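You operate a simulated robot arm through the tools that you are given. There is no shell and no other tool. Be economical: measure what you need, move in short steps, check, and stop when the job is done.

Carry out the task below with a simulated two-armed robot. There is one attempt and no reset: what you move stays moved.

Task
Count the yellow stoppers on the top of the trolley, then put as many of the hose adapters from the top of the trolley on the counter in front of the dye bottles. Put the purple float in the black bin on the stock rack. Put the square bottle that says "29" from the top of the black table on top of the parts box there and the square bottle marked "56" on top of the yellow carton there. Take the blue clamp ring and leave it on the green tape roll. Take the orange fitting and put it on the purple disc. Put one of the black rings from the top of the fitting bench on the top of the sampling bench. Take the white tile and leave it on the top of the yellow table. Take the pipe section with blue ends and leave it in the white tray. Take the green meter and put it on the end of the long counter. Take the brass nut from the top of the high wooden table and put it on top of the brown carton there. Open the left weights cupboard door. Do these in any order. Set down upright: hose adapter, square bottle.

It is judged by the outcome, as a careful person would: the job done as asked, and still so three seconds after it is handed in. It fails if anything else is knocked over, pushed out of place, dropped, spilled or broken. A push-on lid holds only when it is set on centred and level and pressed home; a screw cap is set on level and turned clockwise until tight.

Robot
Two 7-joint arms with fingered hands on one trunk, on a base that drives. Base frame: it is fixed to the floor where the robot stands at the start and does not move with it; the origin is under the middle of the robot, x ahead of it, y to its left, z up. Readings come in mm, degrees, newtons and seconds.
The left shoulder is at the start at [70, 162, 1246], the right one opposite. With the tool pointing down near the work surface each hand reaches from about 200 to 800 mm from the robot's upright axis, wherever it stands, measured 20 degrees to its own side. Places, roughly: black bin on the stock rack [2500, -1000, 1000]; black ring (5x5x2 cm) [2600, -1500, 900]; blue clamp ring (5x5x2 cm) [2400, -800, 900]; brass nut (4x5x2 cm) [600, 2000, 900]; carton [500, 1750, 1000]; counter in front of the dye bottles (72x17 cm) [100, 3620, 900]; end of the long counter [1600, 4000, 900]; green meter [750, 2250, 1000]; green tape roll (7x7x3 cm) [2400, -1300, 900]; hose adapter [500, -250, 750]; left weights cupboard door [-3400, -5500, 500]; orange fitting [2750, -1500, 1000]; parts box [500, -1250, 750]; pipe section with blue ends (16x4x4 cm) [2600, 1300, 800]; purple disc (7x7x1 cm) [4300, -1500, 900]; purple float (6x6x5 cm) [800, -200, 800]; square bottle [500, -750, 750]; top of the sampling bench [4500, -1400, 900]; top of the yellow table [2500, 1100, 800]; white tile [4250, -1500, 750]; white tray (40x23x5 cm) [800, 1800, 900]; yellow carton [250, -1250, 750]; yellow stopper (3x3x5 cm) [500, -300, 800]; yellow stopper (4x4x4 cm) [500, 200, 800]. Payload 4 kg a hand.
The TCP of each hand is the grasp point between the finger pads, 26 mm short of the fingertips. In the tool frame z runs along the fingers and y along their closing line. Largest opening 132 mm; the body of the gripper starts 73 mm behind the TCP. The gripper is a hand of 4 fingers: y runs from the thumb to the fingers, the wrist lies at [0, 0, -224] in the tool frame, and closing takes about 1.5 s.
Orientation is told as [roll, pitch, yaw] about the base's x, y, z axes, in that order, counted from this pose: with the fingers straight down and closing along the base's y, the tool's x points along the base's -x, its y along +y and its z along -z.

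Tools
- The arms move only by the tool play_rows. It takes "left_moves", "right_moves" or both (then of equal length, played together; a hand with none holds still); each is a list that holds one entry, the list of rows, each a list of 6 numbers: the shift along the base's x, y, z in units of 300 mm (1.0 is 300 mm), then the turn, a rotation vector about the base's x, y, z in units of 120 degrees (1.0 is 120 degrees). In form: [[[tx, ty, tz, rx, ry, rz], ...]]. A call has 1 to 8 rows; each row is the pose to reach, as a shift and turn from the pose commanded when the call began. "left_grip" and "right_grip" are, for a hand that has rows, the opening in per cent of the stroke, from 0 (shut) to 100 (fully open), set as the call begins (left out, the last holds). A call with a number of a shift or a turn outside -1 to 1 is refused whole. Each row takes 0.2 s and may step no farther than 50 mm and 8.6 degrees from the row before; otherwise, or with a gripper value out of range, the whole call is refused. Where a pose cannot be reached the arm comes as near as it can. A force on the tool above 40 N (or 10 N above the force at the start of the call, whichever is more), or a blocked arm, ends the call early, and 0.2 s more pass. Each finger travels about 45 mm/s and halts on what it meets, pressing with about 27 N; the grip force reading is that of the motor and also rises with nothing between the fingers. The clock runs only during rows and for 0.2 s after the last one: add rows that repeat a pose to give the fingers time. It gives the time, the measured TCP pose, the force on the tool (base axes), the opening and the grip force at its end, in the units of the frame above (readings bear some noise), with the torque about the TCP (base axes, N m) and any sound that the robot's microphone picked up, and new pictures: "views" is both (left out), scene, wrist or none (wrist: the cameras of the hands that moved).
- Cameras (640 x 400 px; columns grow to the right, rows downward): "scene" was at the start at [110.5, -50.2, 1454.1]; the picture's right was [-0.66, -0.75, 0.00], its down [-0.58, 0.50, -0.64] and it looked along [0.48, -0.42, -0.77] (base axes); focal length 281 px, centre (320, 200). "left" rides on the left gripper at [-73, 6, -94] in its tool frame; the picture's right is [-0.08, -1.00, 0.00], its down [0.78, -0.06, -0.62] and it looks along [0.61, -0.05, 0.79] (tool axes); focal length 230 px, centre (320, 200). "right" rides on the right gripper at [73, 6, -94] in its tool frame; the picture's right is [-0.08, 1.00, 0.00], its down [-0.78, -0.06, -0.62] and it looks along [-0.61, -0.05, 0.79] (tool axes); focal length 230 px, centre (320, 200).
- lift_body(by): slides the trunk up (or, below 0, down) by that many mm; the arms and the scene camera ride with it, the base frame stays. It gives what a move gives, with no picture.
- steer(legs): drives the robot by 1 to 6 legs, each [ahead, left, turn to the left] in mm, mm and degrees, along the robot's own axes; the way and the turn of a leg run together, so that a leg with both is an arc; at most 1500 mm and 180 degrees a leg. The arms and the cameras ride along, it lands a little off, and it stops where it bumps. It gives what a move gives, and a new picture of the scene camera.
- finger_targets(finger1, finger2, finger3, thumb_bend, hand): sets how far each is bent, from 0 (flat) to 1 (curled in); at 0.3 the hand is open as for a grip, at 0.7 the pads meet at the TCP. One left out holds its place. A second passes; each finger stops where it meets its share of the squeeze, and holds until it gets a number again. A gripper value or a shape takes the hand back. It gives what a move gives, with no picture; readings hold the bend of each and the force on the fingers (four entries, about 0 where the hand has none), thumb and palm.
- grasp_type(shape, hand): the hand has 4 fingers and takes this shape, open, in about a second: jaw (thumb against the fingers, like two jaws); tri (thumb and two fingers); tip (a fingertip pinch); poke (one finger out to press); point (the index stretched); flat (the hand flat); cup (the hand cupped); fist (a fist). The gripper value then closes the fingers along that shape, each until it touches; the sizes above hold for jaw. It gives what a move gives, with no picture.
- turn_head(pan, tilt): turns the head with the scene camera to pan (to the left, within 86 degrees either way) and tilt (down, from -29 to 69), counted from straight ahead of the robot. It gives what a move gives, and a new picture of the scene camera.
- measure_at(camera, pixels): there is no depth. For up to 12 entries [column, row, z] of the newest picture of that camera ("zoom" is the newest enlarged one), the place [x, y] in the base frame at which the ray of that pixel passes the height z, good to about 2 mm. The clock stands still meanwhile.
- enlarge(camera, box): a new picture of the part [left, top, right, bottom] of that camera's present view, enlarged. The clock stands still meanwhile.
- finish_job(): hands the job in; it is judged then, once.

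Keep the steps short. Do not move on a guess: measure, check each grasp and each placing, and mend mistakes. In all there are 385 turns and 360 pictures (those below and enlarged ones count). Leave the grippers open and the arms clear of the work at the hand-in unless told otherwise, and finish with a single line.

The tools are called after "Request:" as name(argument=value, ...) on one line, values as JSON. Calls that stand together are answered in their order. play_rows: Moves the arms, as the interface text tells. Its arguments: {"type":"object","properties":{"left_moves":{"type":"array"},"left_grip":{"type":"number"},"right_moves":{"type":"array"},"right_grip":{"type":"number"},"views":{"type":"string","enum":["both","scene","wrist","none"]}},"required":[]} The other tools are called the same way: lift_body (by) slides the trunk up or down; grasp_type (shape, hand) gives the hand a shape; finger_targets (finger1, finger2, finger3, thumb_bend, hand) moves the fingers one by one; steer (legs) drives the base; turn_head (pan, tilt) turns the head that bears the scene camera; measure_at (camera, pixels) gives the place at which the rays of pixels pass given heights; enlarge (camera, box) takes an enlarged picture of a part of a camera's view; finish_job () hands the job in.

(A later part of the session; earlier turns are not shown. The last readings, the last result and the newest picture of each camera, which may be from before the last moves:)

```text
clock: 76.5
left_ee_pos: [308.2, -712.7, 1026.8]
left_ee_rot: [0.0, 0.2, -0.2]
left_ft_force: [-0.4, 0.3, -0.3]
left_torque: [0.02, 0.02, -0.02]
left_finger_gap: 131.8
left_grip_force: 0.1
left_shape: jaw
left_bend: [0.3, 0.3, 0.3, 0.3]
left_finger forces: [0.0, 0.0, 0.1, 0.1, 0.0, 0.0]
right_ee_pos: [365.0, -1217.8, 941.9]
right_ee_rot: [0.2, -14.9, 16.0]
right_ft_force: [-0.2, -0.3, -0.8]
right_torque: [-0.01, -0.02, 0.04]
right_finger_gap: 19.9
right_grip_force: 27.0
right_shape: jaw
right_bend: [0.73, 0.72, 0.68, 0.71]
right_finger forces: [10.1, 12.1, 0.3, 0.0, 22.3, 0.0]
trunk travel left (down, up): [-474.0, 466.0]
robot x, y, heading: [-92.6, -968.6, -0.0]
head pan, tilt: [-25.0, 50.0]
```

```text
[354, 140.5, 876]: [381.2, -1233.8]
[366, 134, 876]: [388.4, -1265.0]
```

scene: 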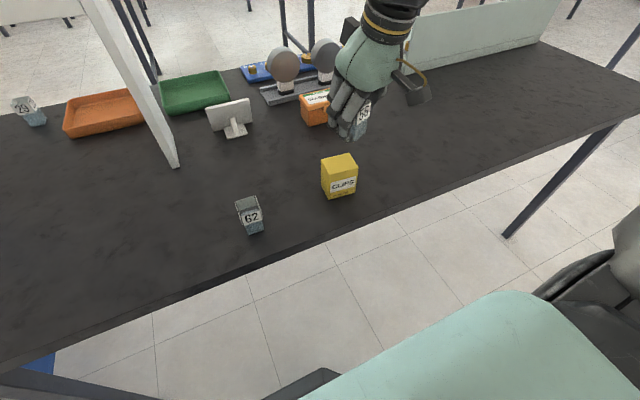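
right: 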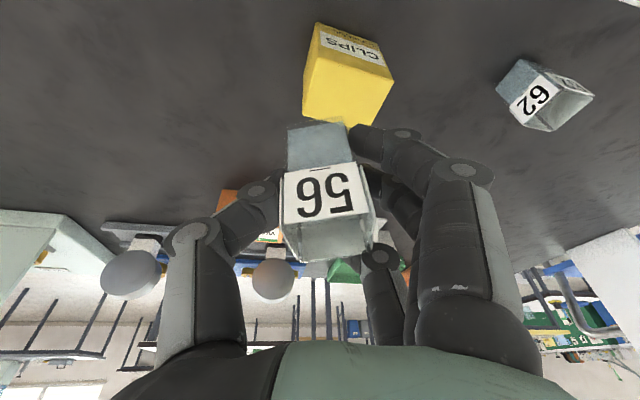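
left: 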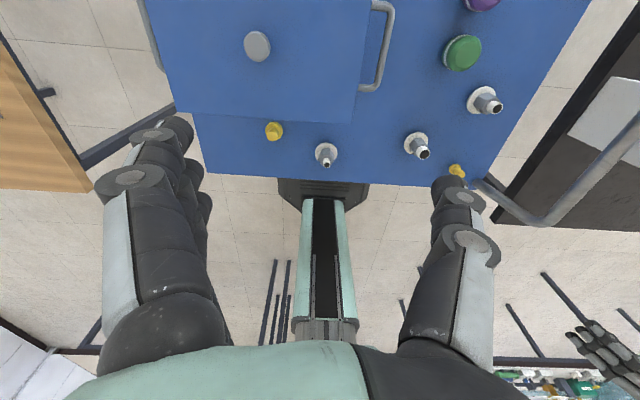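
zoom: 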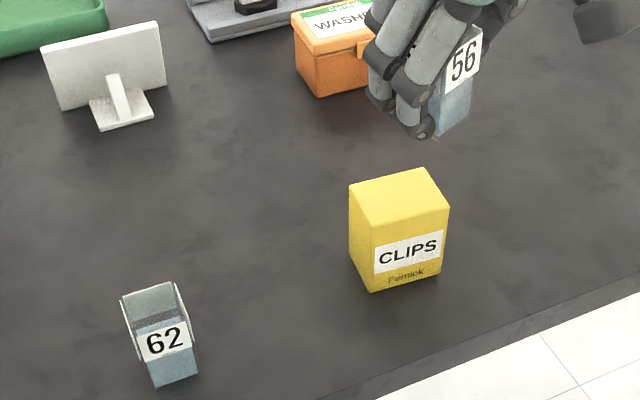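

The scene camera has the same offset for the held bottle as for the carton, so the wrist measure is right relative to the hand. I shift (-9,+25) and lower to just above the carton.

Request:
play_rows(right_moves=[[[-0.015, 0.04, 0, 0, 0, 0], [-0.03, 0.083, 0, 0, 0, 0], [-0.03, 0.083, -0.08, 0, 0, 0], [-0.03, 0.083, -0.15, 0, 0, 0]]], views="both")

```text
clock: 77.5
left_ee_pos: [307.5, -713.0, 1027.2]
left_ee_rot: [0.0, 0.0, -0.3]
left_ft_force: [0.3, 0.3, 0.5]
left_torque: [-0.01, 0.04, -0.02]
left_finger_gap: 132.0
left_grip_force: 0.0
left_shape: jaw
left_bend: [0.3, 0.3, 0.3, 0.3]
left_finger forces: [0.0, 0.0, 0.0, 0.0, 0.0, 0.0]
right_ee_pos: [357.2, -1192.6, 897.6]
right_ee_rot: [0.1, -15.0, 15.9]
right_ft_force: [0.4, 0.0, 0.1]
right_torque: [0.0, 0.02, -0.02]
right_finger_gap: 20.1
right_grip_force: 27.5
right_shape: jaw
right_bend: [0.73, 0.72, 0.68, 0.71]
right_finger forces: [10.2, 11.9, 0.3, 0.1, 22.3, 0.0]
trunk travel left (down, up): [-474.0, 466.0]
robot x, y, heading: [-90.5, -967.4, -0.0]
head pan, tilt: [-25.0, 50.0]
```

scene: 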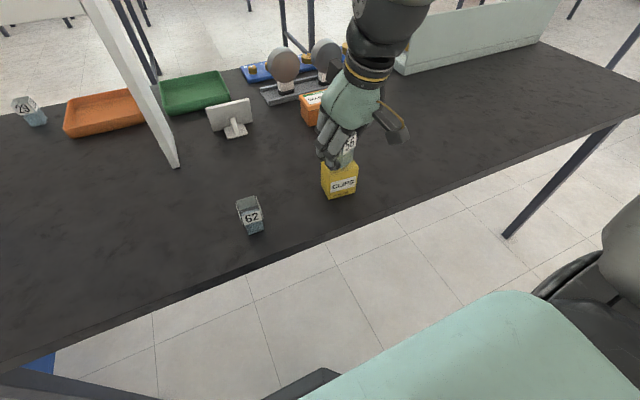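
right: 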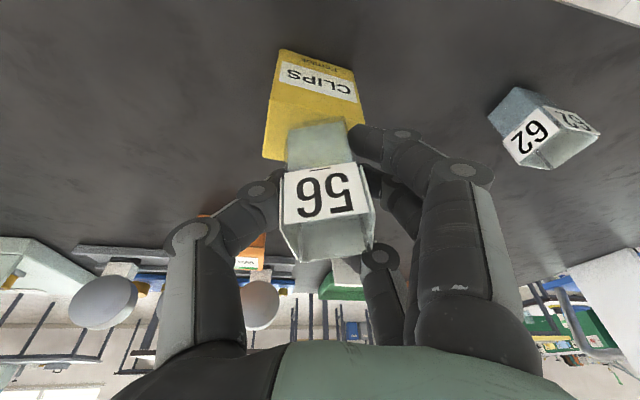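

Request:
enlarge(camera="right", box=[240, 40, 400, 190])

Request:
enlarge(camera="scene", box=[290, 110, 410, 210])

```text
2.67 times, centred on (320, 115) of right
```

zoom: 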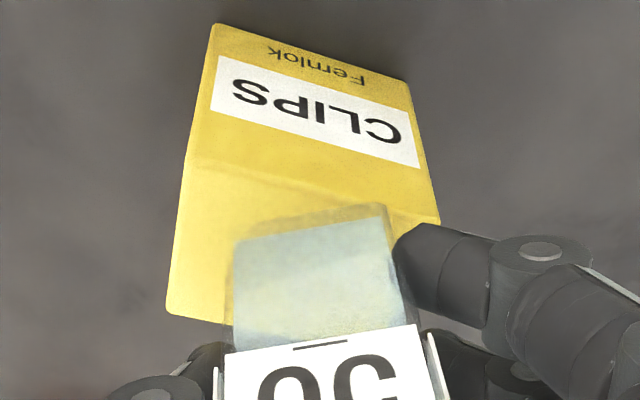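

```text
4.00 times, centred on (350, 160) of scene
```

zoom: 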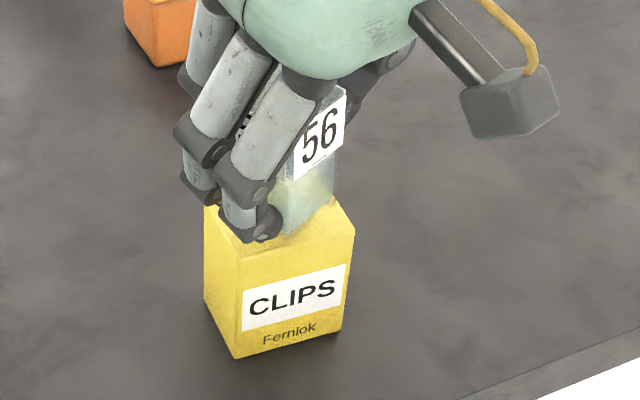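

Request:
measure_at(camera="right", pixels=[[271, 98, 812], [364, 123, 812], [262, 156, 812], [287, 130, 831], [344, 117, 831]])

```text
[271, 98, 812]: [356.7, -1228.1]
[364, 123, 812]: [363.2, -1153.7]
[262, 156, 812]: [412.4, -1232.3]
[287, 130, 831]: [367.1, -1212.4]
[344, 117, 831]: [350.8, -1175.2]
```

I shift (+10,-5) to centre the bottle over the carton and lower until it touches.

Request:
play_rows(right_moves=[[[0.033, -0.017, 0, 0, 0, 0], [0.033, -0.017, -0.03, 0, 0, 0], [0.033, -0.017, -0.05, 0, 0, 0], [0.033, -0.017, -0.06, 0, 0, 0]]], views="both")

```text
clock: 78.5
left_ee_pos: [305.5, -712.6, 1028.3]
left_ee_rot: [0.0, -0.1, -0.2]
left_ft_force: [0.0, 0.3, -0.5]
left_torque: [0.02, -0.02, 0.0]
left_finger_gap: 132.0
left_grip_force: 0.1
left_shape: jaw
left_bend: [0.3, 0.3, 0.3, 0.3]
left_finger forces: [0.0, 0.1, 0.1, 0.1, 0.0, 0.1]
right_ee_pos: [367.5, -1197.3, 882.7]
right_ee_rot: [0.2, -15.4, 15.8]
right_ft_force: [1.3, -3.8, 26.3]
right_torque: [0.17, 0.14, -0.07]
right_finger_gap: 21.3
right_grip_force: 27.7
right_shape: jaw
right_bend: [0.74, 0.74, 0.68, 0.71]
right_finger forces: [12.7, 13.1, 0.0, 0.0, 29.9, 0.1]
trunk travel left (down, up): [-474.0, 466.0]
robot x, y, heading: [-96.0, -967.8, -0.3]
head pan, tilt: [-25.0, 50.0]
```

scene: 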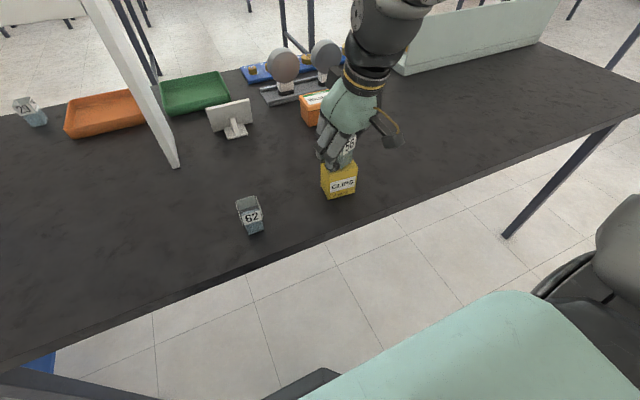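
right: 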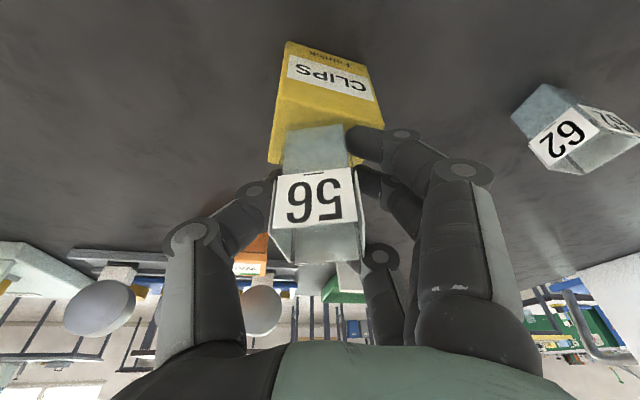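

Contact. I ease up 2 mm and release.

Request:
play_rows(right_moves=[[[0, 0, 0.007, 0, 0, 0], [0, 0, 0.007, 0, 0, 0]]], views="none")

Request:
play_rows(right_moves=[[[0, 0, 0, 0, 0, 0], [0, 0, 0, 0, 0, 0], [0, 0, 0, 0, 0, 0], [0, 0, 0, 0, 0, 0], [0, 0, 0, 0, 0, 0], [0, 0, 0, 0, 0, 0]]], right_grip=75, views="both")

```text
clock: 79.1
left_ee_pos: [305.7, -712.1, 1028.1]
left_ee_rot: [0.0, -0.1, -0.2]
left_ft_force: [0.1, 0.5, 0.4]
left_torque: [0.01, 0.02, -0.02]
left_finger_gap: 131.9
left_grip_force: 0.1
left_shape: jaw
left_bend: [0.3, 0.3, 0.3, 0.3]
left_finger forces: [0.0, 0.0, 0.0, 0.1, 0.0, 0.1]
right_ee_pos: [366.6, -1196.5, 882.9]
right_ee_rot: [0.3, -15.2, 16.1]
right_ft_force: [5.6, -3.2, 26.7]
right_torque: [0.2, 0.04, -0.09]
right_finger_gap: 21.5
right_grip_force: 26.4
right_shape: jaw
right_bend: [0.74, 0.74, 0.68, 0.71]
right_finger forces: [12.2, 12.9, 0.0, 0.0, 30.2, 0.1]
trunk travel left (down, up): [-474.0, 466.0]
robot x, y, heading: [-89.3, -965.3, -0.4]
head pan, tilt: [-25.0, 50.0]
```

```text
clock: 80.5
left_ee_pos: [306.4, -713.6, 1027.4]
left_ee_rot: [-0.1, 0.0, -0.2]
left_ft_force: [-0.3, -0.6, 0.8]
left_torque: [0.01, -0.03, 0.02]
left_finger_gap: 131.7
left_grip_force: 0.1
left_shape: jaw
left_bend: [0.3, 0.3, 0.3, 0.3]
left_finger forces: [0.1, 0.0, 0.1, 0.1, 0.0, 0.0]
right_ee_pos: [366.2, -1198.0, 881.0]
right_ee_rot: [0.2, -15.0, 15.9]
right_ft_force: [0.0, 0.1, -0.9]
right_torque: [-0.01, 0.02, -0.02]
right_finger_gap: 98.6
right_grip_force: 0.1
right_shape: jaw
right_bend: [0.64, 0.64, 0.64, 0.6]
right_finger forces: [0.1, 0.0, 0.0, 0.1, 0.0, 0.0]
trunk travel left (down, up): [-474.0, 466.0]
robot x, y, heading: [-94.0, -968.6, -0.3]
head pan, tilt: [-25.0, 50.0]
```

scene: 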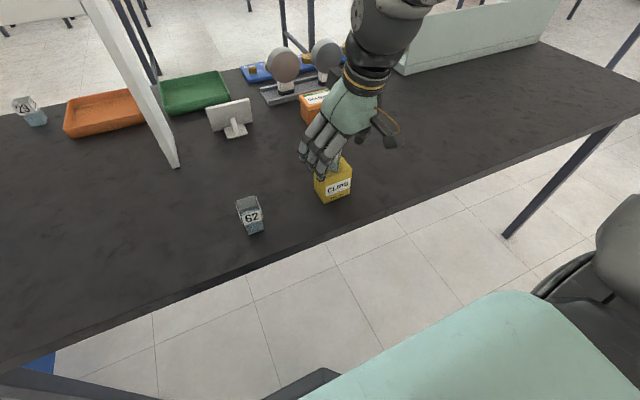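
right: 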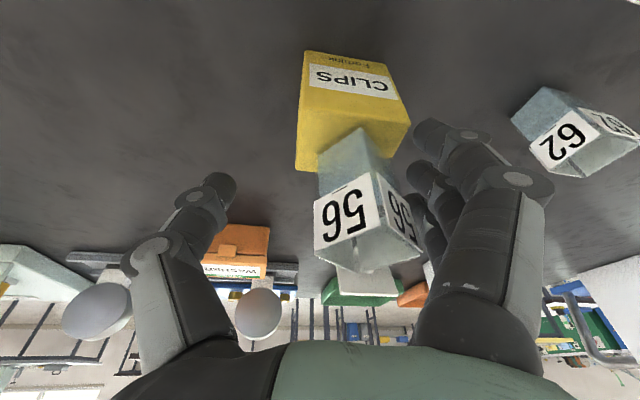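

Request:
enlarge(camera="right", box=[270, 40, 450, 280])

Request:
play_rows(right_moves=[[[0, 0, 0.1, 0, 0, 0], [0, 0, 0.25, 0, 0, 0], [-0.03, 0, 0.4, 0, 0, 0], [-0.05, 0, 0.5, 0, 0, 0]]], right_grip=85, views="both")

```text
1.67 times, centred on (360, 160) of right
```

zoom: 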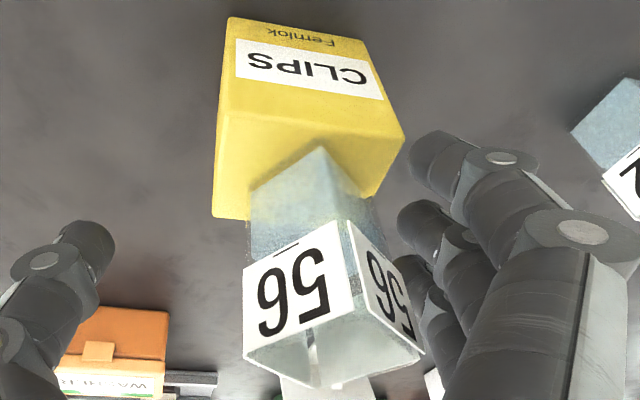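

```text
clock: 81.5
left_ee_pos: [305.6, -712.8, 1027.0]
left_ee_rot: [0.0, 0.0, -0.1]
left_ft_force: [0.2, 0.4, 0.1]
left_torque: [0.0, -0.04, 0.02]
left_finger_gap: 131.9
left_grip_force: 0.1
left_shape: jaw
left_bend: [0.3, 0.3, 0.3, 0.3]
left_finger forces: [0.0, 0.1, 0.0, 0.0, 0.0, 0.0]
right_ee_pos: [350.8, -1198.0, 1032.8]
right_ee_rot: [0.2, -15.1, 15.8]
right_ft_force: [0.2, -0.6, -0.7]
right_torque: [0.03, -0.01, -0.02]
right_finger_gap: 112.1
right_grip_force: 0.0
right_shape: jaw
right_bend: [0.54, 0.54, 0.54, 0.5]
right_finger forces: [0.0, 0.1, 0.0, 0.1, 0.0, 0.0]
trunk travel left (down, up): [-474.0, 466.0]
robot x, y, heading: [-91.9, -965.6, -0.0]
head pan, tilt: [-25.0, 50.0]
```

scene: 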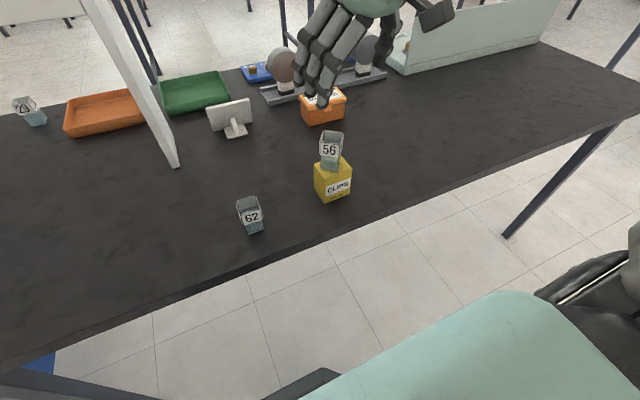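
right: 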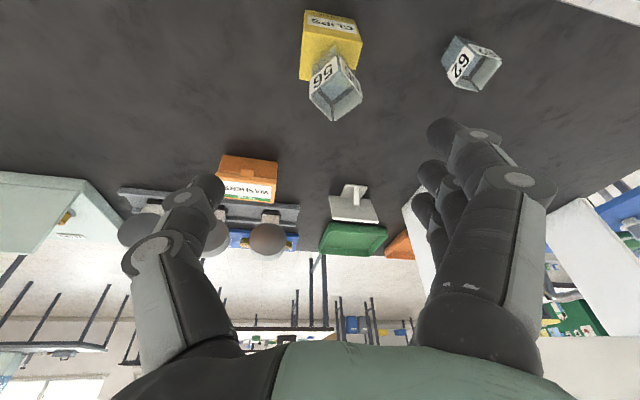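

Request:
enlarge(camera="scene", box=[290, 110, 390, 210])

Request:
enlarge(camera="right", box=[270, 0, 400, 130])

```text
4.00 times, centred on (340, 160) of scene
```

zoom: 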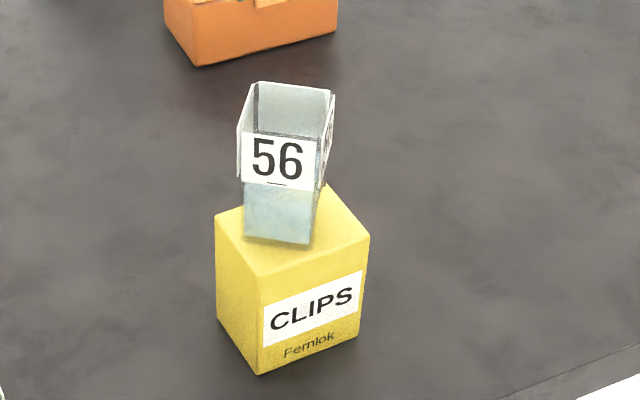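

```text
3.08 times, centred on (335, 65) of right
```

zoom: 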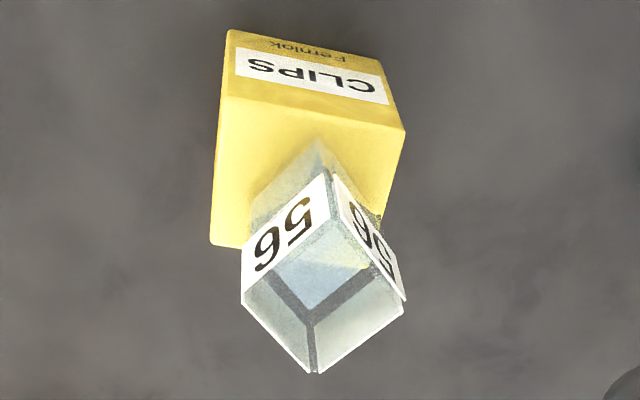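

The 56 bottle stands on the carton. Next is bottle 29 behind the shelf: I must go around. I look right for the way round, and pull the right hand in.

Request:
turn_head(pan=-70, tilt=15)

Request:
turn_head(pan=60, tilt=25)

```text
clock: 82.6
left_ee_pos: [306.3, -712.2, 1027.7]
left_ee_rot: [0.0, 0.0, -0.2]
left_ft_force: [-0.4, -0.1, 0.3]
left_torque: [0.03, 0.02, 0.0]
left_finger_gap: 131.8
left_grip_force: 0.0
left_shape: jaw
left_bend: [0.3, 0.3, 0.3, 0.3]
left_finger forces: [0.0, 0.0, 0.0, 0.0, 0.1, 0.1]
right_ee_pos: [351.3, -1199.0, 1031.7]
right_ee_rot: [0.2, -15.0, 16.0]
right_ft_force: [-1.0, -0.5, -0.5]
right_torque: [0.04, -0.02, -0.03]
right_finger_gap: 111.9
right_grip_force: 0.1
right_shape: jaw
right_bend: [0.54, 0.54, 0.54, 0.5]
right_finger forces: [0.1, 0.0, 0.0, 0.1, 0.1, 0.1]
trunk travel left (down, up): [-474.0, 466.0]
robot x, y, heading: [-91.9, -966.9, -0.2]
head pan, tilt: [-70.0, 15.0]
```

scene: 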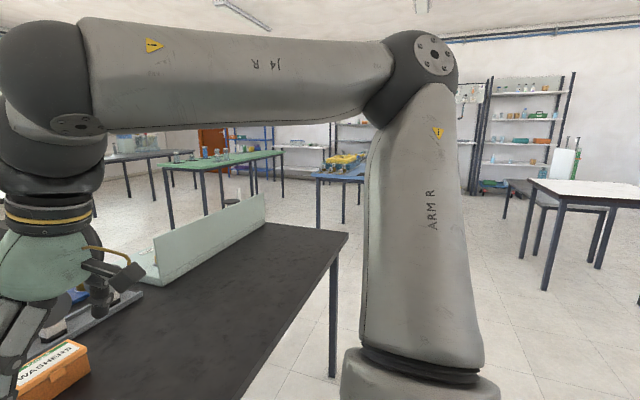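

```text
clock: 84.8
left_ee_pos: [307.1, -713.1, 1026.4]
left_ee_rot: [0.0, 0.0, -0.1]
left_ft_force: [-1.0, 0.5, -1.0]
left_torque: [0.03, 0.0, -0.01]
left_finger_gap: 132.0
left_grip_force: 0.1
left_shape: jaw
left_bend: [0.3, 0.3, 0.3, 0.3]
left_finger forces: [0.0, 0.0, 0.0, 0.0, 0.1, 0.0]
right_ee_pos: [352.1, -1197.4, 1031.0]
right_ee_rot: [0.2, -15.1, 15.9]
right_ft_force: [-0.3, -0.4, 1.2]
right_torque: [0.01, -0.01, -0.02]
right_finger_gap: 112.0
right_grip_force: 0.0
right_shape: jaw
right_bend: [0.54, 0.54, 0.54, 0.5]
right_finger forces: [0.0, 0.0, 0.0, 0.0, 0.0, 0.1]
trunk travel left (down, up): [-474.0, 466.0]
robot x, y, heading: [-92.0, -967.1, -0.1]
head pan, tilt: [60.0, 25.0]
```

scene: 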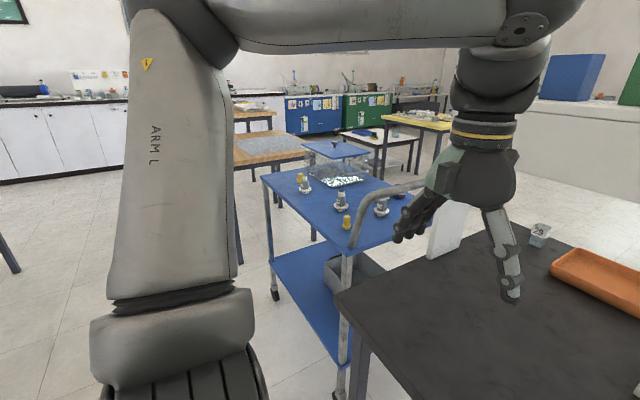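

I drive right along the table front in stages, looking as I go.

Request:
steer(legs=[[-60, 0, 0], [0, -1000, 0]])

Request:
turn_head(pan=-60, tilt=30)

```text
clock: 90.5
left_ee_pos: [242.7, -1708.9, 1026.5]
left_ee_rot: [0.0, 0.0, -0.4]
left_ft_force: [-0.1, -0.1, -0.6]
left_torque: [-0.03, 0.0, 0.03]
left_finger_gap: 131.7
left_grip_force: 0.1
left_shape: jaw
left_bend: [0.3, 0.3, 0.3, 0.3]
left_finger forces: [0.1, 0.0, 0.0, 0.0, 0.0, 0.0]
right_ee_pos: [285.3, -2191.9, 1030.4]
right_ee_rot: [0.2, -15.1, 15.7]
right_ft_force: [0.4, -0.3, -0.5]
right_torque: [0.0, -0.03, -0.03]
right_finger_gap: 112.0
right_grip_force: 0.0
right_shape: jaw
right_bend: [0.54, 0.54, 0.54, 0.5]
right_finger forces: [0.1, 0.1, 0.1, 0.1, 0.0, 0.0]
trunk travel left (down, up): [-474.0, 466.0]
robot x, y, heading: [-156.4, -1959.9, -0.3]
head pan, tilt: [60.0, 25.0]
```

scene: 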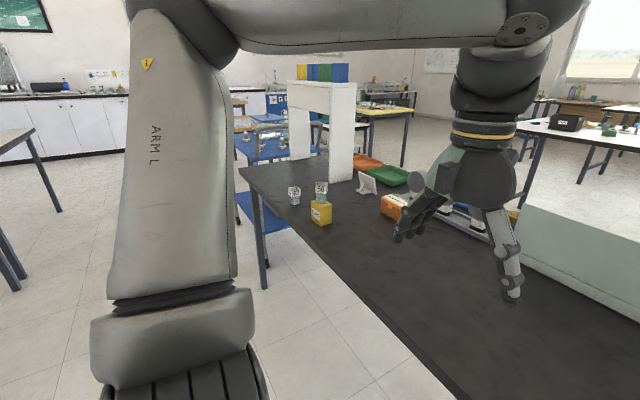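

```text
clock: 92.5
left_ee_pos: [242.6, -1708.7, 1027.1]
left_ee_rot: [0.0, 0.0, -0.5]
left_ft_force: [0.4, -0.7, -0.3]
left_torque: [0.01, -0.03, 0.02]
left_finger_gap: 131.8
left_grip_force: 0.1
left_shape: jaw
left_bend: [0.3, 0.3, 0.3, 0.3]
left_finger forces: [0.1, 0.0, 0.0, 0.0, 0.1, 0.1]
right_ee_pos: [286.3, -2192.6, 1031.8]
right_ee_rot: [0.2, -15.0, 15.6]
right_ft_force: [-0.7, 0.3, -0.8]
right_torque: [0.02, -0.02, -0.02]
right_finger_gap: 112.0
right_grip_force: 0.1
right_shape: jaw
right_bend: [0.54, 0.54, 0.54, 0.5]
right_finger forces: [0.1, 0.0, 0.1, 0.0, 0.0, 0.0]
trunk travel left (down, up): [-474.0, 466.0]
robot x, y, heading: [-156.2, -1959.0, -0.5]
head pan, tilt: [-60.0, 30.0]
```

scene: 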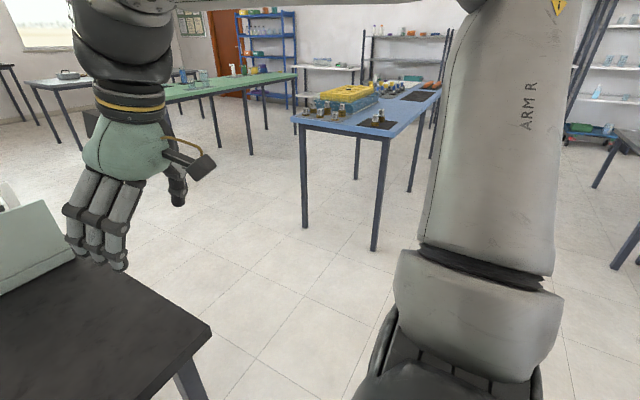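

Request:
measure_at(camera="scene", pixels=[[374, 248, 0], [305, 226, 0], [252, 153, 0], [219, 148, 0], [80, 148, 0], [212, 330, 750], [410, 191, 0], [297, 120, 850], [385, 135, 850]])

```text
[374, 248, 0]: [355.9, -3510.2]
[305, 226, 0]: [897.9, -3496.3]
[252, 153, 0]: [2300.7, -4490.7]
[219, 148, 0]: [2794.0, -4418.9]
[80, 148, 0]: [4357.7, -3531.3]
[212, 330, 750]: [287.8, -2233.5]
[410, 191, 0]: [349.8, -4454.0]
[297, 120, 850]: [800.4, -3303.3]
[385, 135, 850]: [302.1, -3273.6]
```

Clear gap of ~1 m between the black and blue tables. I drive through and up the far side.

Request:
steer(legs=[[0, -770, 0], [1450, 0, 0], [250, 0, 0], [0, 1300, 0]])

Request:
turn_head(pan=0, tilt=30)

```text
clock: 111.0
left_ee_pos: [1938.3, -1170.9, 1026.3]
left_ee_rot: [-0.1, -0.1, 0.0]
left_ft_force: [0.1, -0.5, 0.3]
left_torque: [-0.04, 0.0, 0.0]
left_finger_gap: 131.9
left_grip_force: 0.0
left_shape: jaw
left_bend: [0.3, 0.3, 0.3, 0.3]
left_finger forces: [0.1, 0.0, 0.0, 0.0, 0.1, 0.0]
right_ee_pos: [1984.3, -1655.0, 1032.0]
right_ee_rot: [0.3, -15.0, 16.1]
right_ft_force: [0.6, 0.1, -0.5]
right_torque: [-0.03, -0.02, 0.01]
right_finger_gap: 112.1
right_grip_force: 0.0
right_shape: jaw
right_bend: [0.54, 0.54, 0.54, 0.5]
right_finger forces: [0.1, 0.0, 0.0, 0.0, 0.0, 0.0]
trunk travel left (down, up): [-474.0, 466.0]
robot x, y, heading: [1541.9, -1423.1, 0.1]
head pan, tilt: [-60.0, 30.0]
```

scene: 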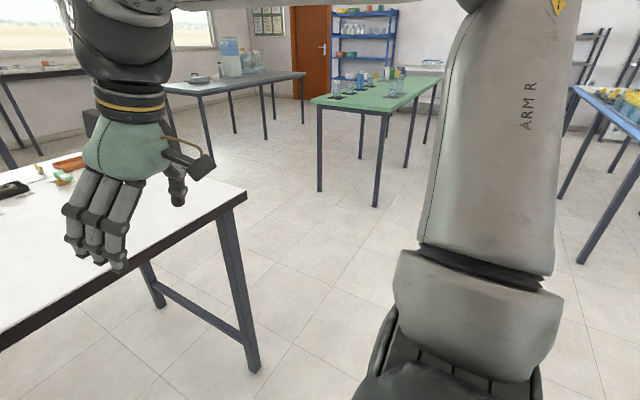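

```text
clock: 112.3
left_ee_pos: [1936.5, -1172.2, 1027.3]
left_ee_rot: [-0.1, -0.1, 0.0]
left_ft_force: [1.1, -0.1, 0.9]
left_torque: [-0.01, -0.01, 0.01]
left_finger_gap: 131.9
left_grip_force: 0.1
left_shape: jaw
left_bend: [0.3, 0.3, 0.3, 0.3]
left_finger forces: [0.0, 0.0, 0.0, 0.0, 0.0, 0.0]
right_ee_pos: [1984.3, -1653.9, 1031.7]
right_ee_rot: [0.3, -15.0, 16.1]
right_ft_force: [-0.7, -0.8, -0.5]
right_torque: [-0.02, 0.02, 0.0]
right_finger_gap: 111.9
right_grip_force: 0.1
right_shape: jaw
right_bend: [0.54, 0.54, 0.54, 0.5]
right_finger forces: [0.0, 0.0, 0.0, 0.0, 0.1, 0.1]
trunk travel left (down, up): [-474.0, 466.0]
robot x, y, heading: [1539.0, -1422.1, 0.1]
head pan, tilt: [0.0, 30.0]
```

scene: 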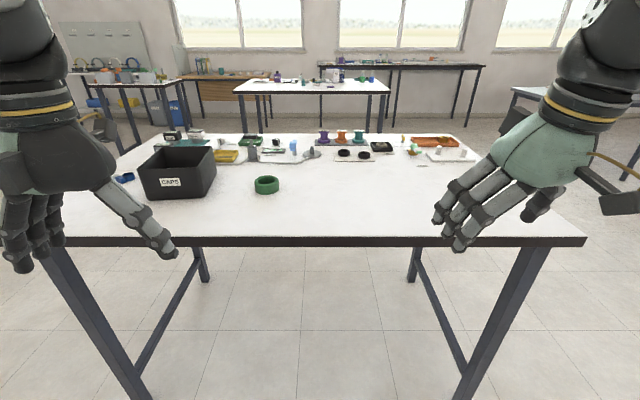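

A good view of the fitting bench: black bin (180,172), green tape roll (266,185), blue ring (123,177), black rings (343,155),(363,155), orange fitting (342,137). I enlarge.

Request:
enlarge(camera="scene", box=[90, 110, 300, 240])

Request:
enlarge(camera="scene", box=[290, 110, 490, 235])

Request:
measure_at(camera="scene", pixels=[[266, 193, 900], [266, 180, 930], [123, 180, 905], [343, 155, 900], [363, 155, 900], [342, 142, 930], [150, 197, 900], [210, 195, 900], [145, 165, 1000], [215, 150, 1000], [60, 240, 880], [580, 240, 880]])

```text
3.05 times, centred on (195, 175) of scene
```

zoom: 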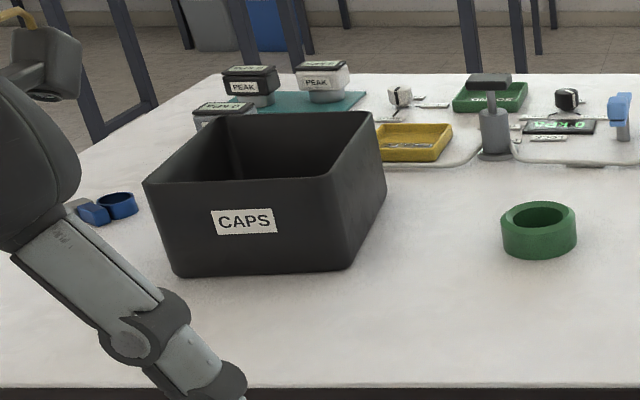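

```text
3.20 times, centred on (390, 172) of scene
```

zoom: 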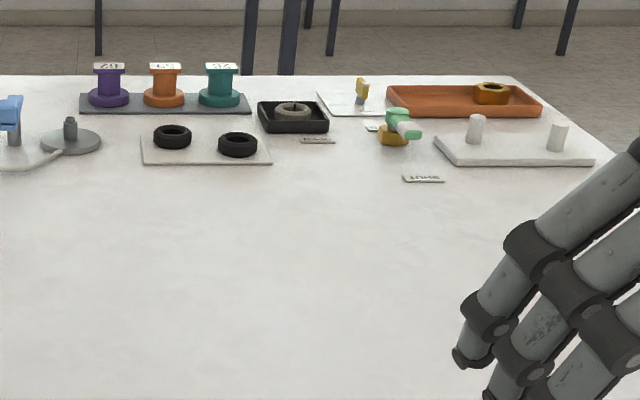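

```text
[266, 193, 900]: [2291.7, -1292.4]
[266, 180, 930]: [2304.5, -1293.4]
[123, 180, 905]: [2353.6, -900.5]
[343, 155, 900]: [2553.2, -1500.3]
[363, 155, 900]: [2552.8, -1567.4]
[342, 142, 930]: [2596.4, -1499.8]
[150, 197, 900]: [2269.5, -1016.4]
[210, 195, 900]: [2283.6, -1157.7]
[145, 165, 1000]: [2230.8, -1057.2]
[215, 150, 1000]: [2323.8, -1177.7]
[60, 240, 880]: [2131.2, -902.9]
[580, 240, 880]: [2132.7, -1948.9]
```

I start with the blue clamp ring: raise the trunk and drive up to the bench.

Request:
lift_body(by=150)

Request:
steer(legs=[[230, 290, 0]])

Request:
turn_head(pan=18, tilt=45)

```text
clock: 114.0
left_ee_pos: [1937.5, -1168.7, 1177.7]
left_ee_rot: [0.0, 0.0, 0.0]
left_ft_force: [-0.2, 0.3, 1.2]
left_torque: [0.0, 0.0, -0.02]
left_finger_gap: 131.8
left_grip_force: 0.1
left_shape: jaw
left_bend: [0.3, 0.3, 0.3, 0.3]
left_finger forces: [0.0, 0.1, 0.0, 0.0, 0.0, 0.0]
right_ee_pos: [1984.2, -1654.3, 1181.9]
right_ee_rot: [0.2, -15.0, 16.1]
right_ft_force: [0.2, 0.3, -0.4]
right_torque: [0.02, 0.01, -0.01]
right_finger_gap: 112.0
right_grip_force: 0.1
right_shape: jaw
right_bend: [0.54, 0.54, 0.54, 0.5]
right_finger forces: [0.1, 0.1, 0.0, 0.1, 0.0, 0.0]
trunk travel left (down, up): [-624.0, 316.0]
robot x, y, heading: [1542.0, -1426.8, 0.1]
head pan, tilt: [0.0, 30.0]
```

```text
clock: 116.4
left_ee_pos: [2164.9, -879.0, 1176.6]
left_ee_rot: [-0.1, 0.0, 0.1]
left_ft_force: [0.1, -1.0, -0.5]
left_torque: [0.0, -0.01, 0.02]
left_finger_gap: 131.9
left_grip_force: 0.1
left_shape: jaw
left_bend: [0.3, 0.3, 0.3, 0.3]
left_finger forces: [0.0, 0.1, 0.1, 0.0, 0.0, 0.0]
right_ee_pos: [2212.0, -1363.1, 1182.3]
right_ee_rot: [0.3, -14.9, 16.1]
right_ft_force: [0.7, 0.2, 0.1]
right_torque: [0.04, 0.0, 0.0]
right_finger_gap: 111.8
right_grip_force: 0.1
right_shape: jaw
right_bend: [0.54, 0.54, 0.54, 0.5]
right_finger forces: [0.0, 0.0, 0.0, 0.0, 0.0, 0.1]
trunk travel left (down, up): [-624.0, 316.0]
robot x, y, heading: [1765.6, -1138.4, 0.2]
head pan, tilt: [0.0, 30.0]
```

scene: 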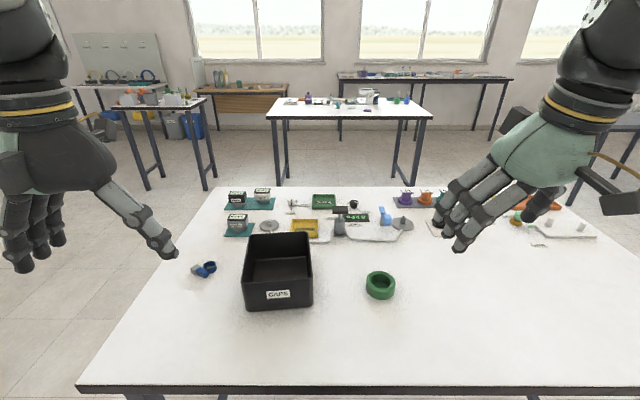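

```text
clock: 117.2
left_ee_pos: [2165.2, -878.8, 1176.9]
left_ee_rot: [0.0, 0.0, 0.0]
left_ft_force: [0.6, 0.6, 0.0]
left_torque: [0.01, 0.02, 0.01]
left_finger_gap: 131.8
left_grip_force: 0.1
left_shape: jaw
left_bend: [0.3, 0.3, 0.3, 0.3]
left_finger forces: [0.0, 0.0, 0.0, 0.0, 0.0, 0.0]
right_ee_pos: [2212.5, -1363.3, 1180.8]
right_ee_rot: [0.2, -15.1, 16.2]
right_ft_force: [-0.2, -0.1, 0.3]
right_torque: [-0.01, -0.04, -0.04]
right_finger_gap: 111.9
right_grip_force: 0.1
right_shape: jaw
right_bend: [0.54, 0.54, 0.54, 0.5]
right_finger forces: [0.0, 0.1, 0.0, 0.1, 0.0, 0.0]
trunk travel left (down, up): [-624.0, 316.0]
robot x, y, heading: [1767.6, -1135.8, 0.1]
head pan, tilt: [18.0, 45.0]
```

scene: 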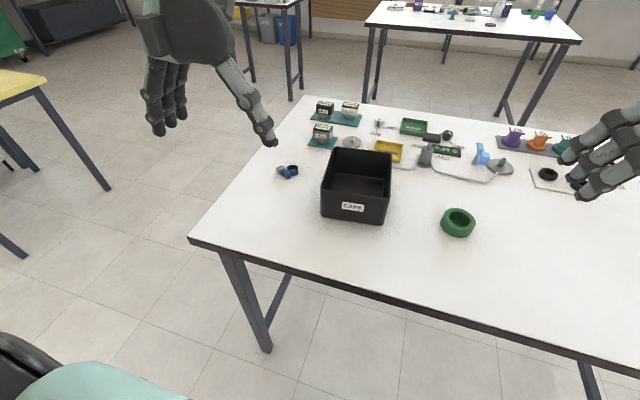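

Request:
enlarge(camera="scene", box=[250, 140, 350, 200])

Request:
measure_at(camera="scene", pixels=[[291, 173, 890], [291, 168, 905], [323, 214, 890], [386, 222, 890], [389, 152, 1000], [333, 149, 1000], [321, 190, 1000], [390, 198, 1000], [440, 222, 920], [475, 222, 920]])

```text
6.40 times, centred on (300, 170) of scene
```

zoom: 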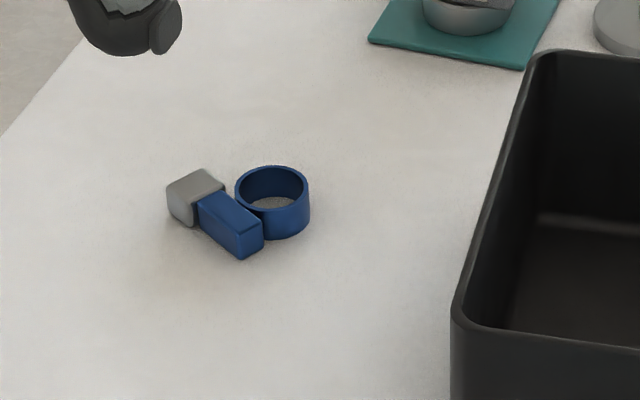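

```text
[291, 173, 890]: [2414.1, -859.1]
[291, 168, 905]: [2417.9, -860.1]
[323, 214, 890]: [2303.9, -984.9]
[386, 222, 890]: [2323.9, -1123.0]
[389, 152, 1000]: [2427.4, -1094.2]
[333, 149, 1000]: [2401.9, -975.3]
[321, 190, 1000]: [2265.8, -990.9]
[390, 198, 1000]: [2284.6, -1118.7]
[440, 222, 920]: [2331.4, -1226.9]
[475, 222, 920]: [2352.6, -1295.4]
```

Request:
steer(legs=[[45, 20, 0]])

Request:
play_rows(left_moves=[[[0.12, 0, -0.08, 0, 0, 0], [0.24, 0, -0.16, 0, 0, 0], [0.36, 0, -0.24, 0, 0, 0], [0.48, 0, -0.32, 0, 0, 0], [0.58, 0, -0.4, 0, 0, 0], [0.66, 0, -0.5, 0, 0, 0]]], views="both")

```text
clock: 118.1
left_ee_pos: [2205.6, -860.0, 1177.9]
left_ee_rot: [0.0, -0.2, 0.0]
left_ft_force: [-0.8, -1.0, -0.6]
left_torque: [0.01, 0.0, 0.0]
left_finger_gap: 131.8
left_grip_force: 0.1
left_shape: jaw
left_bend: [0.3, 0.3, 0.3, 0.3]
left_finger forces: [0.0, 0.0, 0.0, 0.1, 0.1, 0.1]
right_ee_pos: [2255.1, -1344.6, 1183.5]
right_ee_rot: [0.3, -15.2, 16.3]
right_ft_force: [-1.1, -0.3, 0.4]
right_torque: [0.02, -0.03, -0.01]
right_finger_gap: 111.9
right_grip_force: 0.1
right_shape: jaw
right_bend: [0.54, 0.54, 0.54, 0.5]
right_finger forces: [0.0, 0.0, 0.1, 0.0, 0.0, 0.0]
trunk travel left (down, up): [-624.0, 316.0]
robot x, y, heading: [1809.9, -1116.3, 0.1]
head pan, tilt: [18.0, 45.0]
```

scene: 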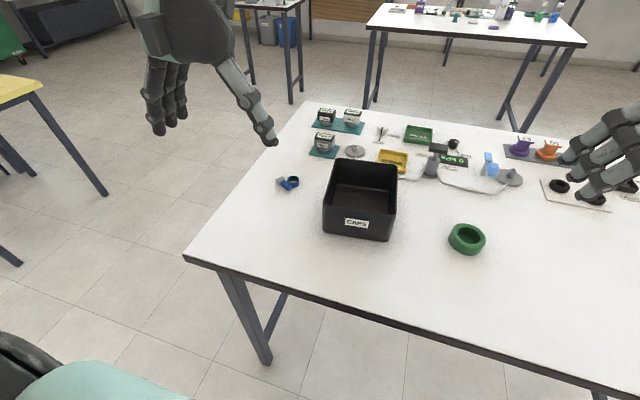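

```text
clock: 119.5
left_ee_pos: [2408.7, -858.0, 1025.1]
left_ee_rot: [0.0, 0.2, 0.1]
left_ft_force: [0.1, 1.5, 0.3]
left_torque: [-0.03, -0.02, 0.0]
left_finger_gap: 131.7
left_grip_force: 0.1
left_shape: jaw
left_bend: [0.3, 0.3, 0.3, 0.3]
left_finger forces: [0.0, 0.0, 0.0, 0.0, 0.0, 0.1]
right_ee_pos: [2258.4, -1342.9, 1181.1]
right_ee_rot: [0.3, -15.0, 16.1]
right_ft_force: [0.9, -0.7, 0.3]
right_torque: [0.0, 0.02, 0.01]
right_finger_gap: 112.0
right_grip_force: 0.1
right_shape: jaw
right_bend: [0.54, 0.54, 0.54, 0.5]
right_finger forces: [0.0, 0.1, 0.0, 0.0, 0.0, 0.1]
trunk travel left (down, up): [-624.0, 316.0]
robot x, y, heading: [1809.7, -1118.0, 0.3]
head pan, tilt: [18.0, 45.0]
```

scene: 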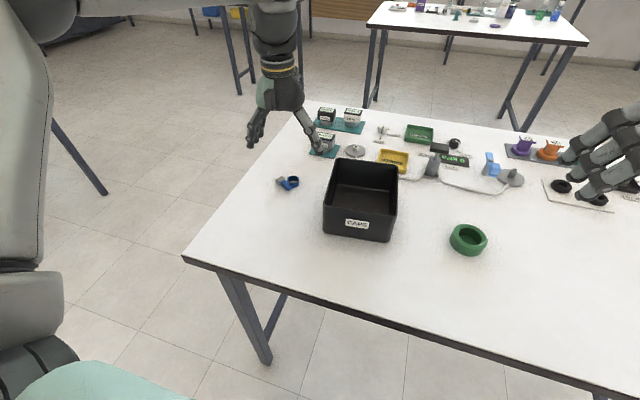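
left: 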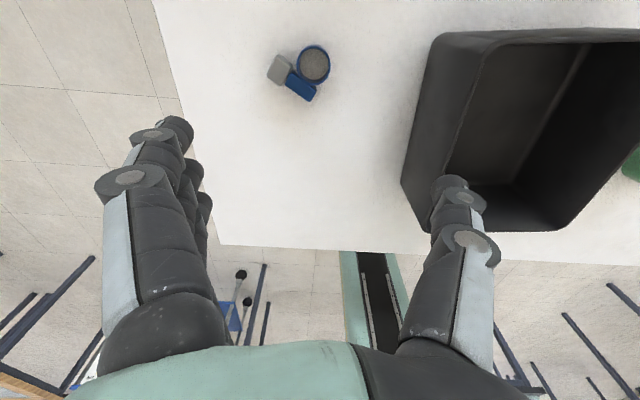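

Request:
measure_at(camera="left", pixels=[[313, 65, 905], [313, 65, 920], [302, 86, 905], [280, 69, 905], [433, 235, 895], [555, 231, 895], [220, 245, 890]])

Request:
enlarge(camera="left", box=[240, 20, 380, 120])

```text
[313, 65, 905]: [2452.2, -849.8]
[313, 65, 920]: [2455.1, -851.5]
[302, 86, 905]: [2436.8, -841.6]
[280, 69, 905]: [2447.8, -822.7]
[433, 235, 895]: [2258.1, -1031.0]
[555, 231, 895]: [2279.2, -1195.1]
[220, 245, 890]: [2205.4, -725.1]
```

```text
4.00 times, centred on (310, 70) of left
```

zoom: 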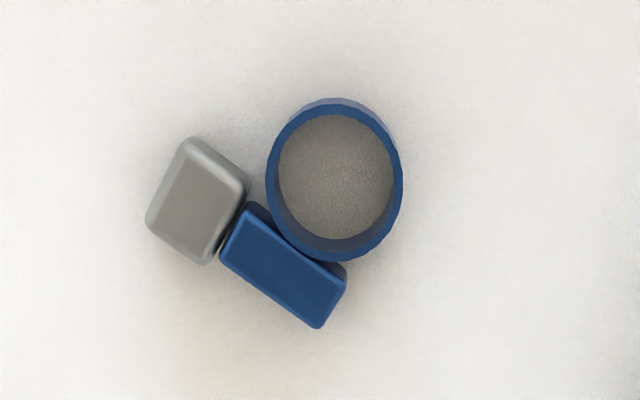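

The left wrist camera gives ring (2452,-850) and grey end (2448,-823). I drive 60 mm nearer and bring the hand over (2450,-838).

Request:
steer(legs=[[60, 0, 0]])

Request:
play_rows(left_moves=[[[-0.05, 0.05, -0.1, 0, 0, 0], [-0.07, 0.067, -0.2, 0, 0, 0]]], left_grip=78, views="wrist")

```text
clock: 120.5
left_ee_pos: [2465.2, -859.8, 1028.2]
left_ee_rot: [0.0, -0.1, -0.1]
left_ft_force: [0.9, 0.2, -0.3]
left_torque: [0.02, -0.03, -0.03]
left_finger_gap: 131.9
left_grip_force: 0.0
left_shape: jaw
left_bend: [0.3, 0.3, 0.3, 0.3]
left_finger forces: [0.0, 0.0, 0.1, 0.1, 0.0, 0.0]
right_ee_pos: [2314.2, -1343.2, 1182.2]
right_ee_rot: [0.2, -15.1, 16.1]
right_ft_force: [-0.3, 0.4, 0.7]
right_torque: [-0.01, -0.02, 0.01]
right_finger_gap: 112.3
right_grip_force: 0.1
right_shape: jaw
right_bend: [0.54, 0.54, 0.54, 0.5]
right_finger forces: [0.0, 0.0, 0.0, 0.0, 0.0, 0.0]
trunk travel left (down, up): [-624.0, 316.0]
robot x, y, heading: [1872.7, -1114.9, -0.0]
head pan, tilt: [18.0, 45.0]
```

scene: 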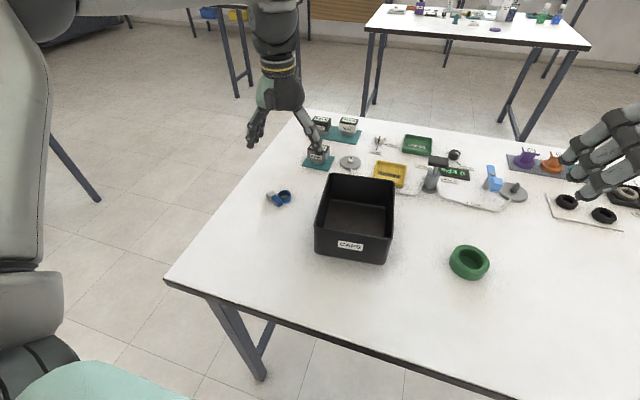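

```text
clock: 121.1
left_ee_pos: [2446.0, -839.5, 965.6]
left_ee_rot: [0.0, 0.1, 0.0]
left_ft_force: [0.1, -0.9, -0.2]
left_torque: [-0.01, 0.03, -0.01]
left_finger_gap: 103.3
left_grip_force: 0.0
left_shape: jaw
left_bend: [0.61, 0.61, 0.61, 0.57]
left_finger forces: [0.0, 0.1, 0.1, 0.1, 0.1, 0.0]
right_ee_pos: [2317.1, -1342.1, 1182.3]
right_ee_rot: [0.2, -15.0, 16.3]
right_ft_force: [0.4, -0.1, 0.6]
right_torque: [0.02, 0.03, 0.0]
right_finger_gap: 112.0
right_grip_force: 0.0
right_shape: jaw
right_bend: [0.54, 0.54, 0.54, 0.5]
right_finger forces: [0.0, 0.0, 0.0, 0.1, 0.0, 0.0]
trunk travel left (down, up): [-624.0, 316.0]
robot x, y, heading: [1869.4, -1113.6, -0.2]
head pan, tilt: [18.0, 45.0]
```

left: 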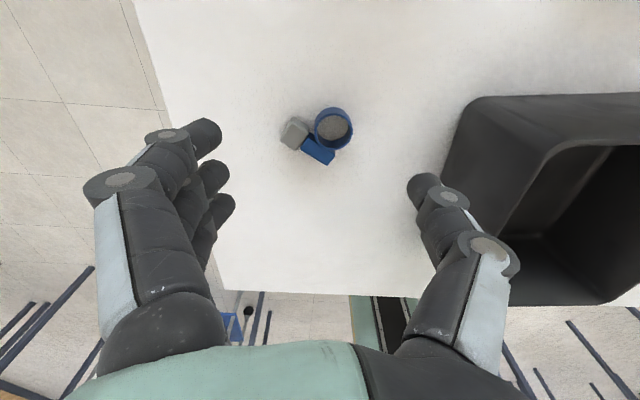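

The object is centred under the hand. I lower slowly until the fingertips meet the bench.

Request:
play_rows(left_moves=[[[0.0, 0.0, -0.03, 0, 0, 0], [0, 0, -0.06, 0, 0, 0], [0, 0, -0.09, 0, 0, 0], [0, 0, -0.12, 0, 0, 0], [0, 0, -0.15, 0, 0, 0], [0, 0, -0.17, 0, 0, 0]]], views="wrist")

```text
clock: 122.5
left_ee_pos: [2446.1, -839.5, 916.1]
left_ee_rot: [0.0, -0.1, 0.0]
left_ft_force: [-0.4, 0.3, -0.2]
left_torque: [-0.01, 0.02, -0.01]
left_finger_gap: 103.4
left_grip_force: 0.1
left_shape: jaw
left_bend: [0.61, 0.61, 0.61, 0.57]
left_finger forces: [0.0, 0.0, 0.0, 0.1, 0.0, 0.0]
right_ee_pos: [2316.3, -1343.4, 1182.9]
right_ee_rot: [0.2, -15.1, 16.2]
right_ft_force: [-0.1, -0.7, -0.3]
right_torque: [-0.02, 0.01, -0.01]
right_finger_gap: 112.2
right_grip_force: 0.1
right_shape: jaw
right_bend: [0.54, 0.54, 0.54, 0.5]
right_finger forces: [0.0, 0.0, 0.0, 0.1, 0.0, 0.0]
trunk travel left (down, up): [-624.0, 316.0]
robot x, y, heading: [1872.9, -1116.4, 0.3]
head pan, tilt: [18.0, 45.0]
```

left: 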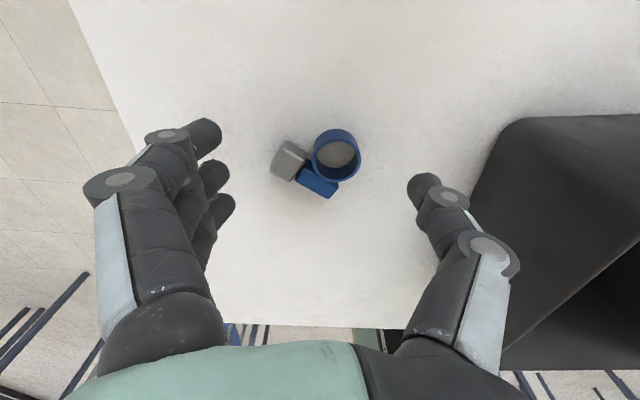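

Request:
play_rows(left_moves=[[[0.0, 0.0, -0.03, 0, 0, 0], [0, 0, -0.06, 0, 0, 0], [0, 0, -0.09, 0, 0, 0], [0, 0, -0.11, 0, 0, 0]]], views="wrist")

```text
clock: 123.5
left_ee_pos: [2446.6, -841.2, 885.0]
left_ee_rot: [0.0, -0.5, 0.0]
left_ft_force: [1.1, -0.9, 15.3]
left_torque: [0.79, 0.13, -0.04]
left_finger_gap: 103.1
left_grip_force: 0.1
left_shape: jaw
left_bend: [0.61, 0.61, 0.62, 0.57]
left_finger forces: [2.6, 4.6, 6.5, 0.0, 1.0, 0.1]
right_ee_pos: [2314.2, -1344.3, 1183.3]
right_ee_rot: [0.3, -15.1, 16.2]
right_ft_force: [0.2, -0.1, 0.2]
right_torque: [-0.01, -0.03, 0.02]
right_finger_gap: 112.2
right_grip_force: 0.0
right_shape: jaw
right_bend: [0.54, 0.54, 0.54, 0.5]
right_finger forces: [0.1, 0.1, 0.0, 0.0, 0.1, 0.0]
trunk travel left (down, up): [-624.0, 316.0]
robot x, y, heading: [1870.6, -1116.8, 0.1]
head pan, tilt: [18.0, 45.0]
```

left: 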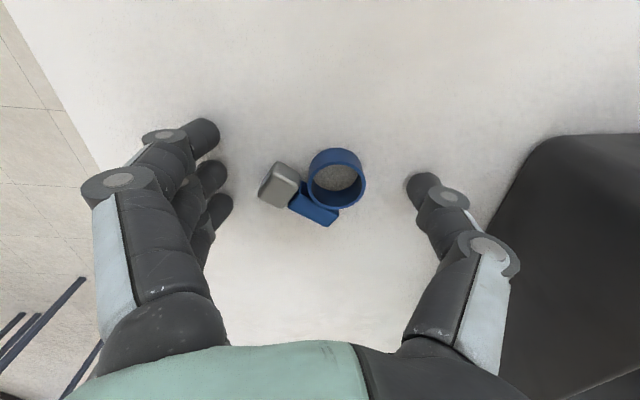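

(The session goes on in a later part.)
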